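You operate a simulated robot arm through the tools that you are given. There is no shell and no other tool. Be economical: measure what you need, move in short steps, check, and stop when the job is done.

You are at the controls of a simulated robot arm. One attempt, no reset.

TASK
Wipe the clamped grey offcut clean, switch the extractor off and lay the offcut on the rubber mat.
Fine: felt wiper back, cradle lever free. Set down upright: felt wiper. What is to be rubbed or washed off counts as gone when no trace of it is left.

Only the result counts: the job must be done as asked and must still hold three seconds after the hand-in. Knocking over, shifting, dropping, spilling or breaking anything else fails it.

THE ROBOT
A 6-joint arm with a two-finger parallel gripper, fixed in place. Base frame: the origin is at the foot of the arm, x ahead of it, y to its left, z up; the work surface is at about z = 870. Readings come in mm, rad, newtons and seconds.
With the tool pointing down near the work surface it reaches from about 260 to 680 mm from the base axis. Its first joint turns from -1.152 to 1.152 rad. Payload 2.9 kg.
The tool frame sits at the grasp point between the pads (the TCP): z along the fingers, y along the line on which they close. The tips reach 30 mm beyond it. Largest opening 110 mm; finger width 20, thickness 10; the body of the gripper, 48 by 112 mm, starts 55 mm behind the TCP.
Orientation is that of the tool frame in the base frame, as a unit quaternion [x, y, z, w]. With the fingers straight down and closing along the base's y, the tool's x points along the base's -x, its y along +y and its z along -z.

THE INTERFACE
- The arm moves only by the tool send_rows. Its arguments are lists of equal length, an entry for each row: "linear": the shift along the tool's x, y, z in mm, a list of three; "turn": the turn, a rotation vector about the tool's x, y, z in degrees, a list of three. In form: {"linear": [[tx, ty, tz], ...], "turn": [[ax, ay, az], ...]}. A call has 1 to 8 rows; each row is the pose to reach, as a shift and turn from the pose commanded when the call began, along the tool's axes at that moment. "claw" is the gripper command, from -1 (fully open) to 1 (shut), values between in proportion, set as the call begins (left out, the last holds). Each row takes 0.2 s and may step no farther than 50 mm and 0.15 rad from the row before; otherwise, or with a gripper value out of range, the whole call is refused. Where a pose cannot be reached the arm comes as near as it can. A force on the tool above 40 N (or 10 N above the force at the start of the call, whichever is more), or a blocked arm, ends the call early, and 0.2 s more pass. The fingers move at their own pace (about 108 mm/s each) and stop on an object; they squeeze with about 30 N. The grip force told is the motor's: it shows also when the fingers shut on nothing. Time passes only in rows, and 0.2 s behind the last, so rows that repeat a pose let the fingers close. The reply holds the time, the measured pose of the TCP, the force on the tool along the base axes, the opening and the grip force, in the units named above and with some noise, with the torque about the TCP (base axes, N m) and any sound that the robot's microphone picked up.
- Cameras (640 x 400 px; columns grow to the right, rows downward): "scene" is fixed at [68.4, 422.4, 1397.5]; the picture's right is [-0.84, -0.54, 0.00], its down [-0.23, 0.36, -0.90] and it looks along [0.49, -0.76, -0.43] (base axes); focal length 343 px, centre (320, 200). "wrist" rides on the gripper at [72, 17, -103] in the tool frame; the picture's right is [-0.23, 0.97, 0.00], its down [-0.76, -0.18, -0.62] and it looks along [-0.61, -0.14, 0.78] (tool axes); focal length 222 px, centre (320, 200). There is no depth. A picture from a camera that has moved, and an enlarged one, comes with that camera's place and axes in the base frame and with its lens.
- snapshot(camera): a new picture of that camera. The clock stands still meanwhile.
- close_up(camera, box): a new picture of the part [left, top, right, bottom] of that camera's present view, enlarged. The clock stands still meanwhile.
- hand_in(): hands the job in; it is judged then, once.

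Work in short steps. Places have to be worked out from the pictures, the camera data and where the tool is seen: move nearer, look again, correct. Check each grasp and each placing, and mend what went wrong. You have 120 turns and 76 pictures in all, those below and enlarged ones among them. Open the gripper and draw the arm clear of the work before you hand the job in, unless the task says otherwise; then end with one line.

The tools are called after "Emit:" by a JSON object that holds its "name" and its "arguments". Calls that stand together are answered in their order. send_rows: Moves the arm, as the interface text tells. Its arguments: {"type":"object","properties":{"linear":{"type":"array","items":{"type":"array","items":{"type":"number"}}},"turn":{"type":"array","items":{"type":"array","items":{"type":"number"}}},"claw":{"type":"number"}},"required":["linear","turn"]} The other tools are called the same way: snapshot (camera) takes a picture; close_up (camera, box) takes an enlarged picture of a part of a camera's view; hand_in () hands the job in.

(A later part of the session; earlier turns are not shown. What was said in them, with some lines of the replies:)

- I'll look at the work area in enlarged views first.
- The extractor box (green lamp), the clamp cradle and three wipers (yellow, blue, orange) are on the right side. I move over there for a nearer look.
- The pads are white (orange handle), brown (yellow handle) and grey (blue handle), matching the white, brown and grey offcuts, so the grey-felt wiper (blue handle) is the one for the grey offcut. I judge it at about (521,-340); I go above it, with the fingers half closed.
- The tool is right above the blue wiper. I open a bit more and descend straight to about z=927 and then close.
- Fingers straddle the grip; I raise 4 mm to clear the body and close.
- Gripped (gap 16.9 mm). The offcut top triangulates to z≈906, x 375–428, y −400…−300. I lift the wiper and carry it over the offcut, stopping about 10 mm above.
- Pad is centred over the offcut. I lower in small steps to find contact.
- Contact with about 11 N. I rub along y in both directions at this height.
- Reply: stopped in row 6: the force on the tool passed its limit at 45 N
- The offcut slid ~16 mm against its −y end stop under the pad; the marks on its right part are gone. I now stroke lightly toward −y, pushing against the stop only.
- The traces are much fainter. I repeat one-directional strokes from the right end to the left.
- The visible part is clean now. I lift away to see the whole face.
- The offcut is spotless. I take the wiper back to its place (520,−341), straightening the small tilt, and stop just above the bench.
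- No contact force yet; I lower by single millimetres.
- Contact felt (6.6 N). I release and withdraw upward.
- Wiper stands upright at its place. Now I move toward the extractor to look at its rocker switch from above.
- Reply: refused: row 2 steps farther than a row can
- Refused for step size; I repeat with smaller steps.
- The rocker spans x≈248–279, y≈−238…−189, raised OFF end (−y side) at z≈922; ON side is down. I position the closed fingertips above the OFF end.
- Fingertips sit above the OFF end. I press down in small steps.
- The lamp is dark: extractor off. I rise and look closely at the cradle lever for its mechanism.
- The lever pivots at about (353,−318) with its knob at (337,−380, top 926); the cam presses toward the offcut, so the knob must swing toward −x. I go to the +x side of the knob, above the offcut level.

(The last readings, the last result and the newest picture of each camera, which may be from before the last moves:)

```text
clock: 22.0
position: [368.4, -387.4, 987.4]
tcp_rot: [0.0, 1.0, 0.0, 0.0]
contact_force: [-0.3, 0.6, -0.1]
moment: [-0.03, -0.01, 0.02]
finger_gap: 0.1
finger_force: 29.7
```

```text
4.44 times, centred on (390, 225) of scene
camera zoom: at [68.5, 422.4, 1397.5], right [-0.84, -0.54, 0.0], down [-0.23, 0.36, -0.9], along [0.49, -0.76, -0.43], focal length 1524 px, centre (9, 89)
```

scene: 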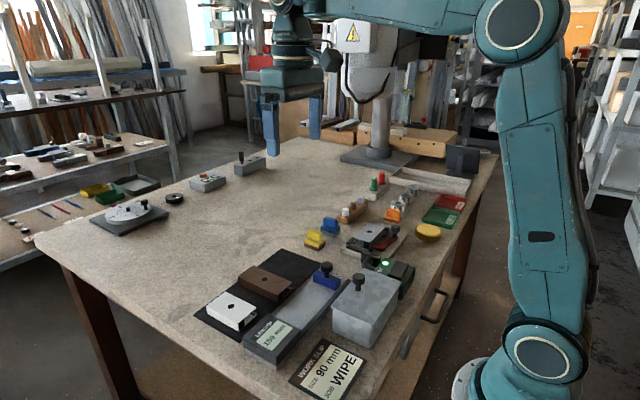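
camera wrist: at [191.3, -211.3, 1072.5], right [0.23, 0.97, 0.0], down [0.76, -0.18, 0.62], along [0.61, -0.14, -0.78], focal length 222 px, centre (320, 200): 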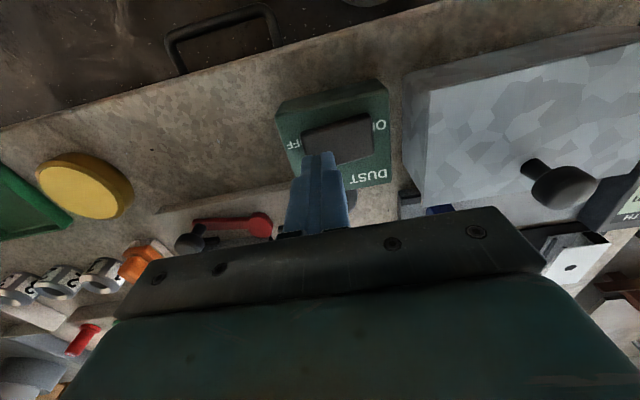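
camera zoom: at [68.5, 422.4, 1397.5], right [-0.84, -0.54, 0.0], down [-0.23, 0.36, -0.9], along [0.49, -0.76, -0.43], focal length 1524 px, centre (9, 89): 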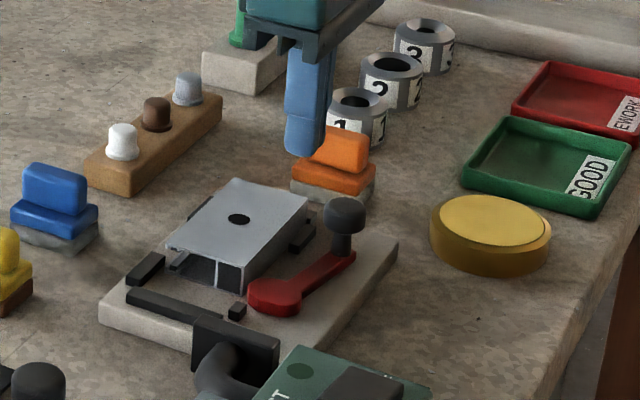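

The finger is beside the knob on the offcut side. I lower to z≈942 (tips just above the offcut top) and begin to push the knob along its arc.

Emit:
{"name": "send_rows", "arguments": {"linear": [[0, 0, 30], [0, 0, 45], [8, 2, 45], [18, 2, 45], [27, 3, 45]], "turn": [[0, 0, 0], [0, 0, 0], [0, 0, 0], [0, 0, 0], [0, 0, 0]]}}

Emit:
{"name": "close_up", "arguments": {"camera": "scene", "box": [340, 180, 440, 270]}}

```text
clock: 23.2
position: [340.6, -386.0, 939.3]
tcp_rot: [0.0, 1.0, 0.001, -0.001]
contact_force: [0.2, -0.6, -0.1]
moment: [0.03, -0.02, -0.03]
finger_gap: 0.0
finger_force: 29.9
```

```text
4.44 times, centred on (390, 225) of scene
camera zoom: at [68.4, 422.4, 1397.5], right [-0.84, -0.54, 0.0], down [-0.23, 0.36, -0.9], along [0.49, -0.76, -0.43], focal length 1524 px, centre (9, 89)
```

zoom: 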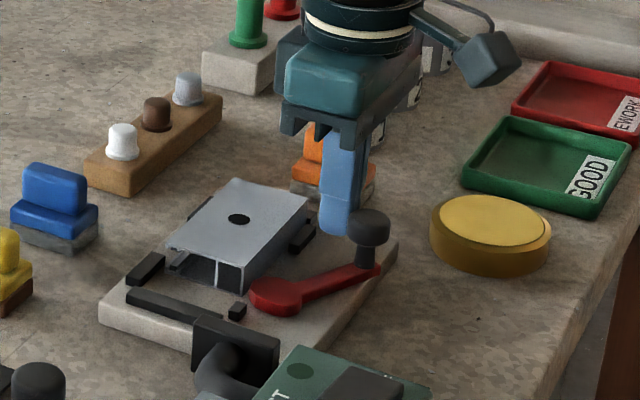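

The lever swings freely. I continue along the arc until it points away from the offcut.

Emit:
{"name": "send_rows", "arguments": {"linear": [[9, 2, 0], [17, 6, 0], [25, 10, 0], [32, 16, 0], [39, 22, 0], [44, 29, 0], [49, 37, 0], [52, 45, 0]], "turn": [[0, 0, 0], [0, 0, 0], [0, 0, 0], [0, 0, 0], [0, 0, 0], [0, 0, 0], [0, 0, 0], [0, 0, 0]]}}

Emit:
{"name": "close_up", "arguments": {"camera": "scene", "box": [340, 180, 440, 270]}}

```text
clock: 25.0
position: [290.0, -341.7, 940.4]
tcp_rot: [0.0, 1.0, 0.0, 0.001]
contact_force: [0.5, -0.6, -0.1]
moment: [-0.05, 0.01, -0.01]
finger_gap: 0.3
finger_force: 29.8
```

```text
4.44 times, centred on (390, 225) of scene
camera zoom: at [68.4, 422.4, 1397.5], right [-0.84, -0.54, 0.0], down [-0.23, 0.36, -0.9], along [0.49, -0.76, -0.43], focal length 1524 px, centre (9, 89)
```

zoom: 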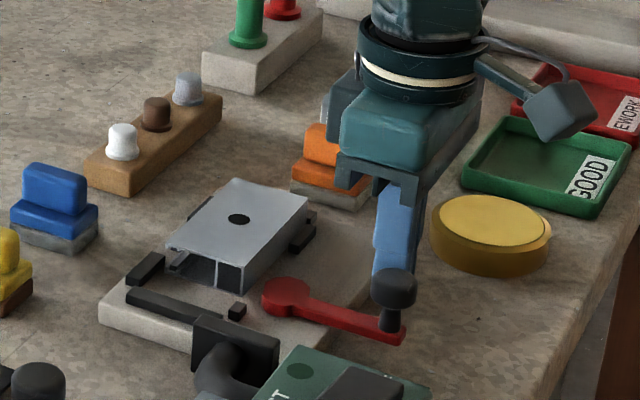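

Lever has swung about 75–80°. I nudge a bit more to feel whether there is an end stop.

Emit:
{"name": "send_rows", "arguments": {"linear": [[0, 7, 0], [-1, 14, 0], [-3, 20, 0]], "turn": [[0, 0, 0], [0, 0, 0], [0, 0, 0]]}}

Emit:
{"name": "close_up", "arguments": {"camera": "scene", "box": [340, 180, 440, 270]}}

```text
clock: 25.6
position: [289.1, -339.2, 941.0]
tcp_rot: [0.008, 1.0, -0.01, 0.002]
contact_force: [1.2, -11.7, -6.3]
moment: [-0.36, -0.05, 0.11]
finger_gap: 0.0
finger_force: 30.1
stopped in row 2: the force on the tool passed its limit at 46 N (the readings are from after the stop); the commanded pose is now the measured one
```

```text
4.44 times, centred on (390, 225) of scene
camera zoom: at [68.5, 422.0, 1397.6], right [-0.84, -0.54, 0.0], down [-0.23, 0.36, -0.9], along [0.49, -0.76, -0.43], focal length 1524 px, centre (9, 89)
```

zoom: 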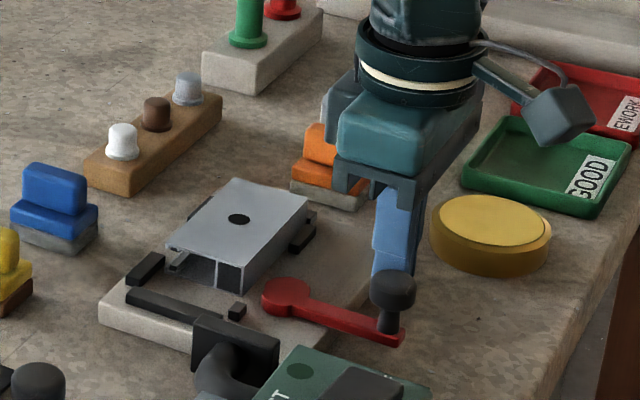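

Hit the end stop: the lever is fully free. I back off, straighten and rise, then inspect the offcut's end profile and the mat.

Emit:
{"name": "send_rows", "arguments": {"linear": [[0, -12, 0], [0, -14, -30], [0, -14, -70]], "turn": [[0, 0, 0], [-0.5, 0.1, -0.4], [-1.15, 0.23, -0.9]], "claw": 1}}

Emit:
{"name": "close_up", "arguments": {"camera": "scene", "box": [350, 215, 410, 265]}}

Emit:
{"name": "close_up", "arguments": {"camera": "scene", "box": [190, 240, 350, 370]}}

```text
clock: 26.4
position: [290.4, -351.1, 1011.2]
tcp_rot: [-0.002, 1.0, 0.002, -0.001]
contact_force: [0.2, -0.7, 0.2]
moment: [-0.03, -0.01, 0.01]
finger_gap: 0.0
finger_force: 29.7
```

```text
8.00 times, centred on (380, 240) of scene
camera zoom: at [68.4, 422.4, 1397.5], right [-0.84, -0.54, 0.0], down [-0.23, 0.36, -0.9], along [0.49, -0.76, -0.43], focal length 2744 px, centre (-160, -120)
```

zoom: 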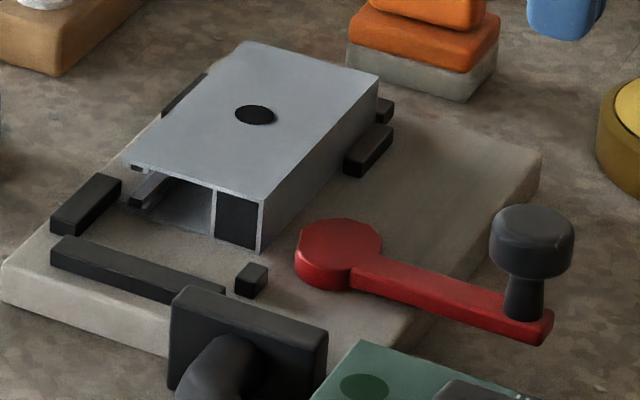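

```text
3.08 times, centred on (270, 305) of scene
camera zoom: at [68.4, 422.4, 1397.5], right [-0.84, -0.54, 0.0], down [-0.23, 0.36, -0.9], along [0.49, -0.76, -0.43], focal length 1055 px, centre (474, -123)
```

zoom: 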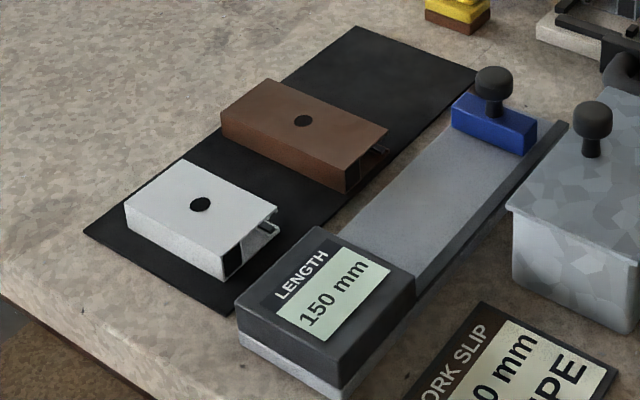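

The mat's free part spans about x 462–587, y −189…−65 — enough room. To grip the offcut across its 54 mm width I turn the tool 90° while moving above (400,−352), opening to about 85 mm.

Emit:
{"name": "send_rows", "arguments": {"linear": [[-14, 0, 0], [-28, 0, 0], [-42, 0, 0], [-56, 0, 0], [-70, 0, 0], [-84, 0, 0], [-98, 0, 0], [-110, -1, 0]], "turn": [[0, 0, 8.2], [0, 0, 16.4], [0, 0, 24.6], [0, 0, 32.8], [0, 0, 41], [0, 0, 49.2], [0, 0, 57.4], [0, 0, 65.6]], "claw": -0.55}}

Emit:
{"name": "send_rows", "arguments": {"linear": [[0, 0, 0], [0, 0, 0], [0, 0, 0]], "turn": [[0, 0, 8.2], [0, 0, 16.4], [0, 0, 24.5]]}}

Emit:
{"name": "snapshot", "arguments": {"camera": "wrist"}}

```text
clock: 28.2
position: [397.8, -350.4, 1009.8]
tcp_rot: [0.54, 0.842, 0.001, -0.002]
contact_force: [-0.8, 0.5, -0.5]
moment: [-0.03, 0.0, 0.0]
finger_gap: 85.2
finger_force: 0.1
```

```text
clock: 29.0
position: [399.6, -351.4, 1010.7]
tcp_rot: [0.707, 0.707, 0.001, -0.003]
contact_force: [0.4, -0.2, 0.9]
moment: [-0.04, 0.0, 0.0]
finger_gap: 85.2
finger_force: 0.0
```

```text
24 pictures are left
camera wrist: at [415.4, -279.2, 1114.0], right [0.97, -0.23, 0.0], down [-0.18, -0.76, 0.62], along [-0.14, -0.6, -0.79], focal length 222 px, centre (320, 200)
```

wrist: 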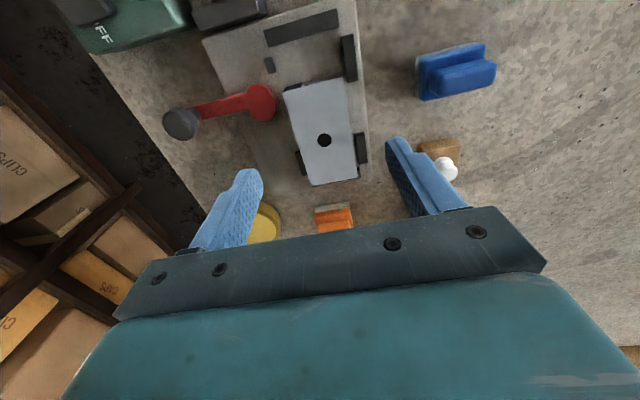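

The hole centre reads (399,−365), as expected. I descend to z≈920 with the fingers on both x sides.

Emit:
{"name": "send_rows", "arguments": {"linear": [[0, 0, 40], [0, 0, 70], [0, 0, 90]], "turn": [[0, 0, 0], [0, 0, 0], [0, 0, 0]]}}

Emit:
{"name": "close_up", "arguments": {"camera": "wrist", "box": [180, 20, 460, 240]}}

Emit:
{"name": "close_up", "arguments": {"camera": "scene", "box": [335, 190, 435, 270]}}

```text
clock: 29.8
position: [397.8, -350.3, 920.2]
tcp_rot: [0.707, 0.708, 0.001, -0.001]
contact_force: [0.2, 0.6, -0.1]
moment: [0.0, 0.02, -0.04]
finger_gap: 85.2
finger_force: 0.1
```

```text
1.82 times, centred on (320, 130) of wrist
camera zoom: at [413.8, -278.2, 1023.6], right [0.97, -0.23, 0.0], down [-0.18, -0.77, 0.62], along [-0.14, -0.6, -0.78], focal length 404 px, centre (320, 327)
```

zoom: 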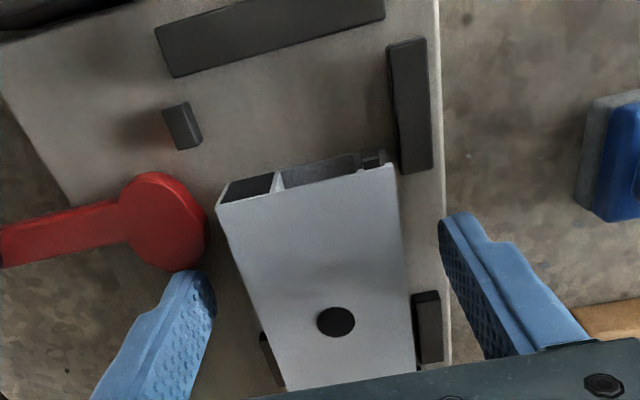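

```text
5.00 times, centred on (385, 230) of scene
camera zoom: at [68.4, 422.4, 1397.5], right [-0.84, -0.54, 0.0], down [-0.23, 0.36, -0.9], along [0.49, -0.76, -0.43], focal length 1715 px, centre (-5, 50)
```

zoom: 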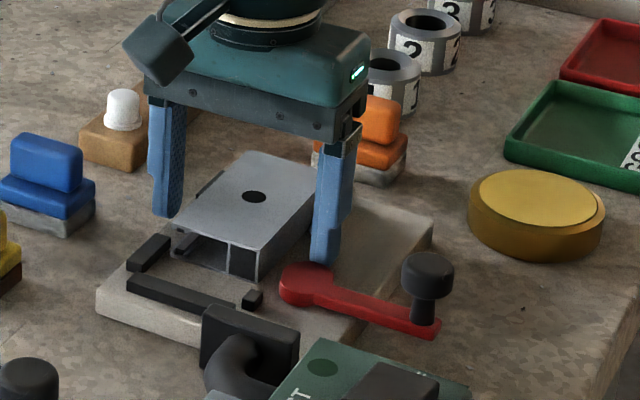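

Fingers straddle it; the −x finger is a bit close to the red cam, so I shift 4 mm toward −y and close.

Emit:
{"name": "send_rows", "arguments": {"linear": [[-4, 2, 0], [-4, 2, 0], [-4, 2, 0], [-4, 2, 0]], "turn": [[0, 0, 0], [0, 0, 0], [0, 0, 0], [0, 0, 0]], "claw": 1}}

Emit:
{"name": "close_up", "arguments": {"camera": "wrist", "box": [180, 20, 460, 240]}}

```text
clock: 30.8
position: [399.1, -352.4, 919.9]
tcp_rot: [0.706, 0.709, 0.002, -0.004]
contact_force: [-8.6, 20.1, 6.4]
moment: [0.12, 0.09, -0.36]
finger_gap: 52.4
finger_force: 30.0
```

```text
1.82 times, centred on (320, 130) of wrist
camera zoom: at [416.2, -281.0, 1024.2], right [0.97, -0.22, -0.01], down [-0.17, -0.77, 0.62], along [-0.14, -0.6, -0.79], focal length 404 px, centre (320, 327)
```

zoom: 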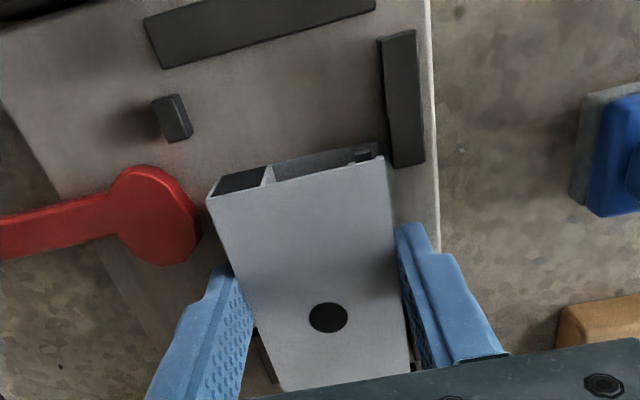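

Gripped (gap 52.4 mm); the side force comes from pressing on the end stop. I ease 3 mm back and lift straight up.

Emit:
{"name": "send_rows", "arguments": {"linear": [[3, 0, 0], [3, 0, -15], [3, 0, -45], [3, 0, -80]], "turn": [[0, 0, 0], [0, 0, 0], [0, 0, 0], [0, 0, 0]]}}

Emit:
{"name": "close_up", "arguments": {"camera": "scene", "box": [300, 160, 440, 270]}}

```text
clock: 31.8
position: [403.9, -350.3, 1001.1]
tcp_rot: [0.706, 0.708, 0.002, -0.002]
contact_force: [0.2, 0.8, -0.4]
moment: [0.0, 0.01, 0.01]
finger_gap: 52.6
finger_force: 29.6
```

```text
3.64 times, centred on (370, 215) of scene
camera zoom: at [68.4, 422.4, 1397.5], right [-0.84, -0.54, 0.0], down [-0.23, 0.36, -0.9], along [0.49, -0.76, -0.43], focal length 1247 px, centre (138, 146)
```

zoom: 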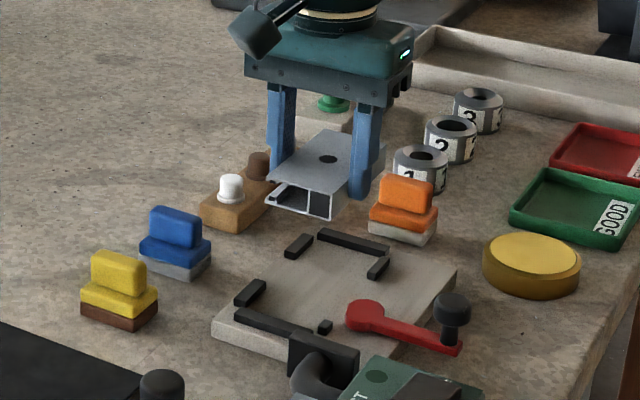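

Held level and clear of the cradle. I carry it toward the free part of the mat while turning back 90°.

Emit:
{"name": "send_rows", "arguments": {"linear": [[27, 13, -4], [54, 26, -8], [81, 39, -8], [108, 52, -8], [135, 65, -8], [162, 78, -8], [189, 91, -8], [216, 104, -8]], "turn": [[0, 0, -8.2], [0, 0, -16.4], [0, 0, -24.6], [0, 0, -32.8], [0, 0, -41], [0, 0, -49.2], [0, 0, -57.4], [0, 0, -65.6]]}}

Emit:
{"name": "send_rows", "arguments": {"linear": [[0, 0, 0], [0, 0, 0], [0, 0, 0]], "turn": [[0, 0, -8.2], [0, 0, -16.4], [0, 0, -24.5]]}}

Emit:
{"name": "snapshot", "arguments": {"camera": "wrist"}}

Emit:
{"name": "close_up", "arguments": {"camera": "scene", "box": [190, 180, 370, 340]}}

```text
clock: 33.6
position: [504.7, -136.0, 1008.7]
tcp_rot: [0.21, 0.978, 0.002, -0.002]
contact_force: [0.2, -0.1, -0.1]
moment: [0.0, 0.01, -0.03]
finger_gap: 52.7
finger_force: 29.9
```

```text
clock: 34.4
position: [504.9, -135.7, 1009.1]
tcp_rot: [-0.004, 1.0, 0.002, -0.002]
contact_force: [0.1, 0.3, -0.7]
moment: [0.03, 0.01, 0.03]
finger_gap: 52.7
finger_force: 30.1
```

```text
19 pictures are left
camera wrist: at [431.8, -119.7, 1112.4], right [0.22, 0.98, 0.0], down [0.76, -0.18, 0.62], along [0.61, -0.13, -0.78], focal length 222 px, centre (320, 200)
```

wrist: 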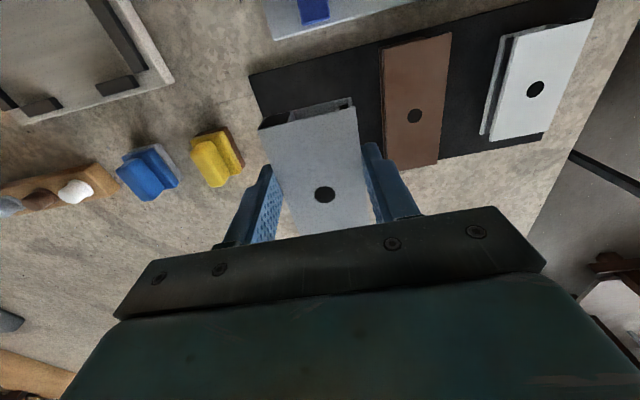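

```text
2.50 times, centred on (280, 260) of scene
camera zoom: at [68.4, 422.4, 1397.5], right [-0.84, -0.54, 0.0], down [-0.23, 0.36, -0.9], along [0.49, -0.76, -0.43], focal length 857 px, centre (420, 50)
```

zoom: 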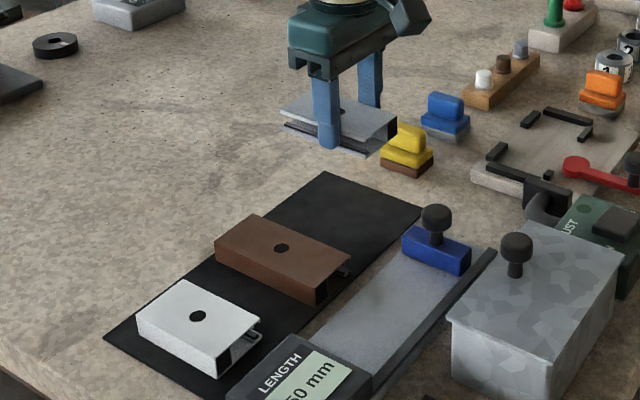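

Offcut centre is at about (519,−135); I shift (+6,+5) to centre it in the free mat area and descend to just above the mat.

Emit:
{"name": "send_rows", "arguments": {"linear": [[-6, 5, 30], [-6, 5, 60], [-6, 5, 85], [-6, 5, 92]], "turn": [[0, 0, 0], [0, 0, 0], [0, 0, 0], [0, 0, 0]]}}

Emit:
{"name": "close_up", "arguments": {"camera": "scene", "box": [230, 200, 350, 300]}}

```text
clock: 35.4
position: [509.3, -129.6, 917.7]
tcp_rot: [-0.001, 1.0, 0.002, 0.0]
contact_force: [0.3, -0.4, -1.2]
moment: [0.03, -0.01, -0.02]
finger_gap: 52.4
finger_force: 30.3
```

```text
4.00 times, centred on (290, 250) of scene
camera zoom: at [68.4, 422.4, 1397.5], right [-0.84, -0.54, 0.0], down [-0.23, 0.36, -0.9], along [0.49, -0.76, -0.43], focal length 1372 px, centre (440, 0)
```

zoom: 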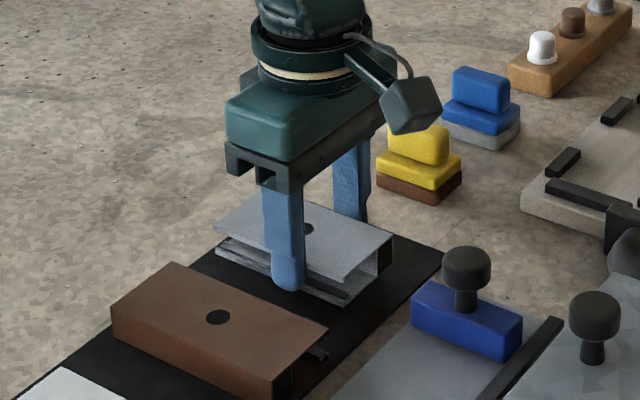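

Well placed over the mat. I lower in small increments until contact.

Emit:
{"name": "send_rows", "arguments": {"linear": [[0, 0, 2], [0, 0, 4], [0, 0, 5], [0, 0, 6]], "turn": [[0, 0, 0], [0, 0, 0], [0, 0, 0], [0, 0, 0]]}}

Emit:
{"name": "send_rows", "arguments": {"linear": [[0, 0, 1], [0, 0, 2]], "turn": [[0, 0, 0], [0, 0, 0]]}}

```text
clock: 36.4
position: [509.5, -129.6, 910.8]
tcp_rot: [-0.002, 1.0, 0.003, -0.001]
contact_force: [0.1, -0.6, -1.0]
moment: [-0.01, -0.02, -0.01]
finger_gap: 52.6
finger_force: 30.4
```

```text
clock: 37.0
position: [510.5, -129.3, 910.0]
tcp_rot: [-0.002, 1.0, 0.002, -0.001]
contact_force: [1.4, -0.4, -1.0]
moment: [0.0, -0.01, -0.01]
finger_gap: 53.0
finger_force: 29.9
```

Emit:
{"name": "send_rows", "arguments": {"linear": [[0, 0, 1], [0, 0, 2]], "turn": [[0, 0, 0], [0, 0, 0]]}}

Emit:
{"name": "close_up", "arguments": {"camera": "scene", "box": [260, 230, 320, 280]}}

```text
clock: 37.6
position: [509.7, -130.4, 907.4]
tcp_rot: [-0.001, 1.0, 0.003, -0.001]
contact_force: [-1.5, 1.5, 1.4]
moment: [-0.02, 0.14, -0.07]
finger_gap: 52.5
finger_force: 29.9
```

```text
8.00 times, centred on (290, 255) of scene
camera zoom: at [68.4, 422.5, 1397.5], right [-0.84, -0.54, 0.0], down [-0.23, 0.36, -0.9], along [0.49, -0.76, -0.43], focal length 2744 px, centre (560, -240)
```

zoom: 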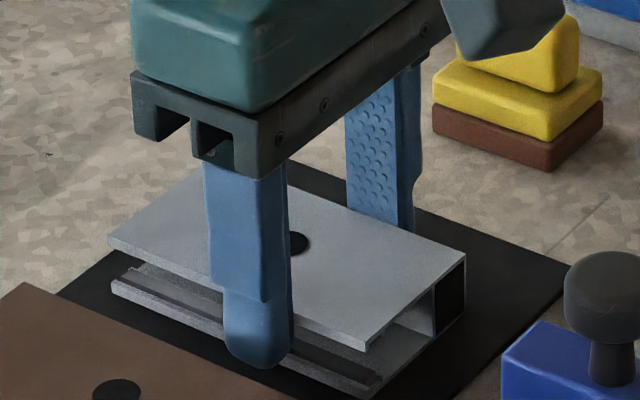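

Light contact begins. One more millimetre to seat it, then check force.

Emit:
{"name": "send_rows", "arguments": {"linear": [[0, 0, 0.6], [0, 0, 1]], "turn": [[0, 0, 0], [0, 0, 0]]}}

```text
clock: 38.2
position: [510.2, -128.8, 907.2]
tcp_rot: [-0.002, 1.0, 0.001, 0.0]
contact_force: [-1.4, 2.2, 12.3]
moment: [-0.25, 0.49, -0.1]
finger_gap: 52.5
finger_force: 30.4
```

It rests on the mat (12 N). I open to about 70 mm and rise straight up.

Emit:
{"name": "send_rows", "arguments": {"linear": [[0, 0, -0.5], [0, 0, -0.5], [0, 0, -30], [0, 0, -75], [0, 0, -120]], "turn": [[0, 0, 0], [0, 0, 0], [0, 0, 0], [0, 0, 0], [0, 0, 0]], "claw": -0.27}}

Emit:
{"name": "close_up", "arguments": {"camera": "scene", "box": [190, 180, 430, 340]}}

Emit:
{"name": "snapshot", "arguments": {"camera": "wrist"}}

```text
clock: 39.4
position: [509.2, -132.0, 1027.0]
tcp_rot: [-0.002, 1.0, 0.004, -0.002]
contact_force: [0.4, 0.4, 0.4]
moment: [-0.04, -0.02, 0.02]
finger_gap: 69.9
finger_force: 0.1
```

```text
2.50 times, centred on (310, 260) of scene
camera zoom: at [68.4, 422.4, 1397.5], right [-0.84, -0.54, 0.0], down [-0.23, 0.36, -0.9], along [0.49, -0.76, -0.43], focal length 857 px, centre (345, 50)
```

zoom: 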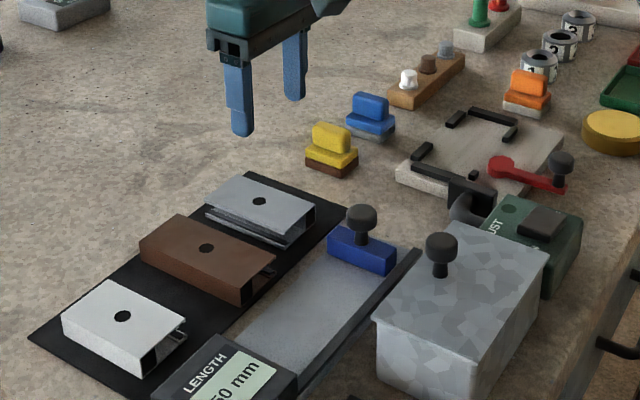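

```text
14 pictures are left
camera wrist: at [435.0, -116.2, 1130.5], right [0.22, 0.97, 0.0], down [0.76, -0.18, 0.62], along [0.61, -0.14, -0.78], focal length 222 px, centre (320, 200)
```

wrist: 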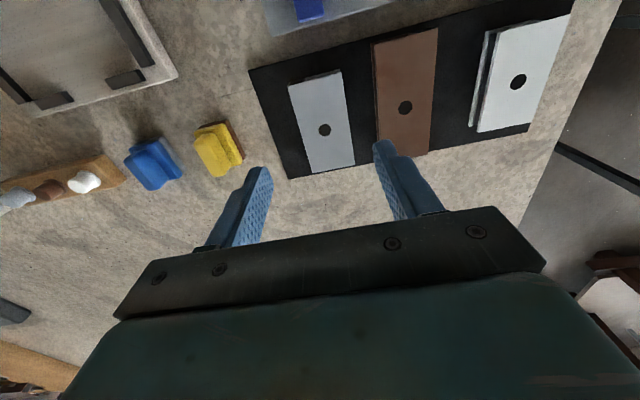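

The offcut lies wholly on the mat, wiper stands, lever free, lamp dark. A final zoom for cleanness while withdrawing higher.

Emit:
{"name": "send_rows", "arguments": {"linear": [[20, 10, -45], [40, 20, -90]], "turn": [[0, 0, 0], [0, 0, 0]], "claw": -1}}

Emit:
{"name": "close_up", "arguments": {"camera": "scene", "box": [262, 240, 332, 285]}}

Emit:
{"name": "close_up", "arguments": {"camera": "scene", "box": [300, 190, 430, 300]}}

```text
refused: row 1 steps farther than a row can; nothing moved
```

```text
8.89 times, centred on (297, 262) of scene
camera zoom: at [68.4, 422.4, 1397.5], right [-0.84, -0.54, 0.0], down [-0.23, 0.36, -0.9], along [0.49, -0.76, -0.43], focal length 3048 px, centre (524, -356)
```

zoom: 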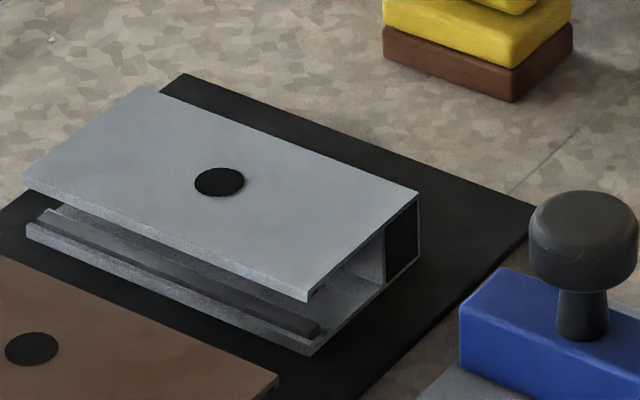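

```text
3.64 times, centred on (365, 245) of scene
camera zoom: at [68.4, 422.4, 1397.5], right [-0.84, -0.54, 0.0], down [-0.23, 0.36, -0.9], along [0.49, -0.76, -0.43], focal length 1247 px, centre (156, 36)
```

zoom: 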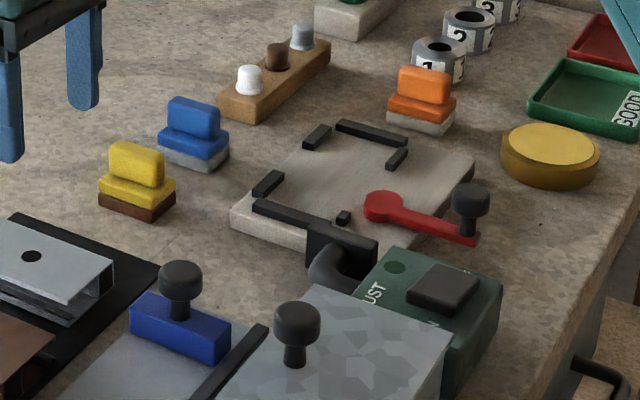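

Everything is in order; I raise the arm and open the gripper.

Emit:
{"name": "send_rows", "arguments": {"linear": [[10, 5, -40], [20, 10, -80], [20, 10, -80]], "turn": [[0, 0, 0], [0, 0, 0], [0, 0, 0]], "claw": -1}}

```text
clock: 40.2
position: [488.0, -121.7, 1106.2]
tcp_rot: [-0.002, 1.0, 0.002, -0.001]
contact_force: [-0.9, -1.1, -0.3]
moment: [-0.03, 0.01, -0.02]
finger_gap: 110.2
finger_force: 0.1
```

The arm is clear and the gripper is open, so I hand the job in.

Emit:
{"name": "hand_in", "arguments": {}}

```text
The job is handed in.
```

I wiped the grey offcut clean, switched the extractor off and laid the offcut on the rubber mat; the blue-handled grey-felt wiper (picked because its pad colour matches the offcut) stands back upright, and the cradle lever is free.
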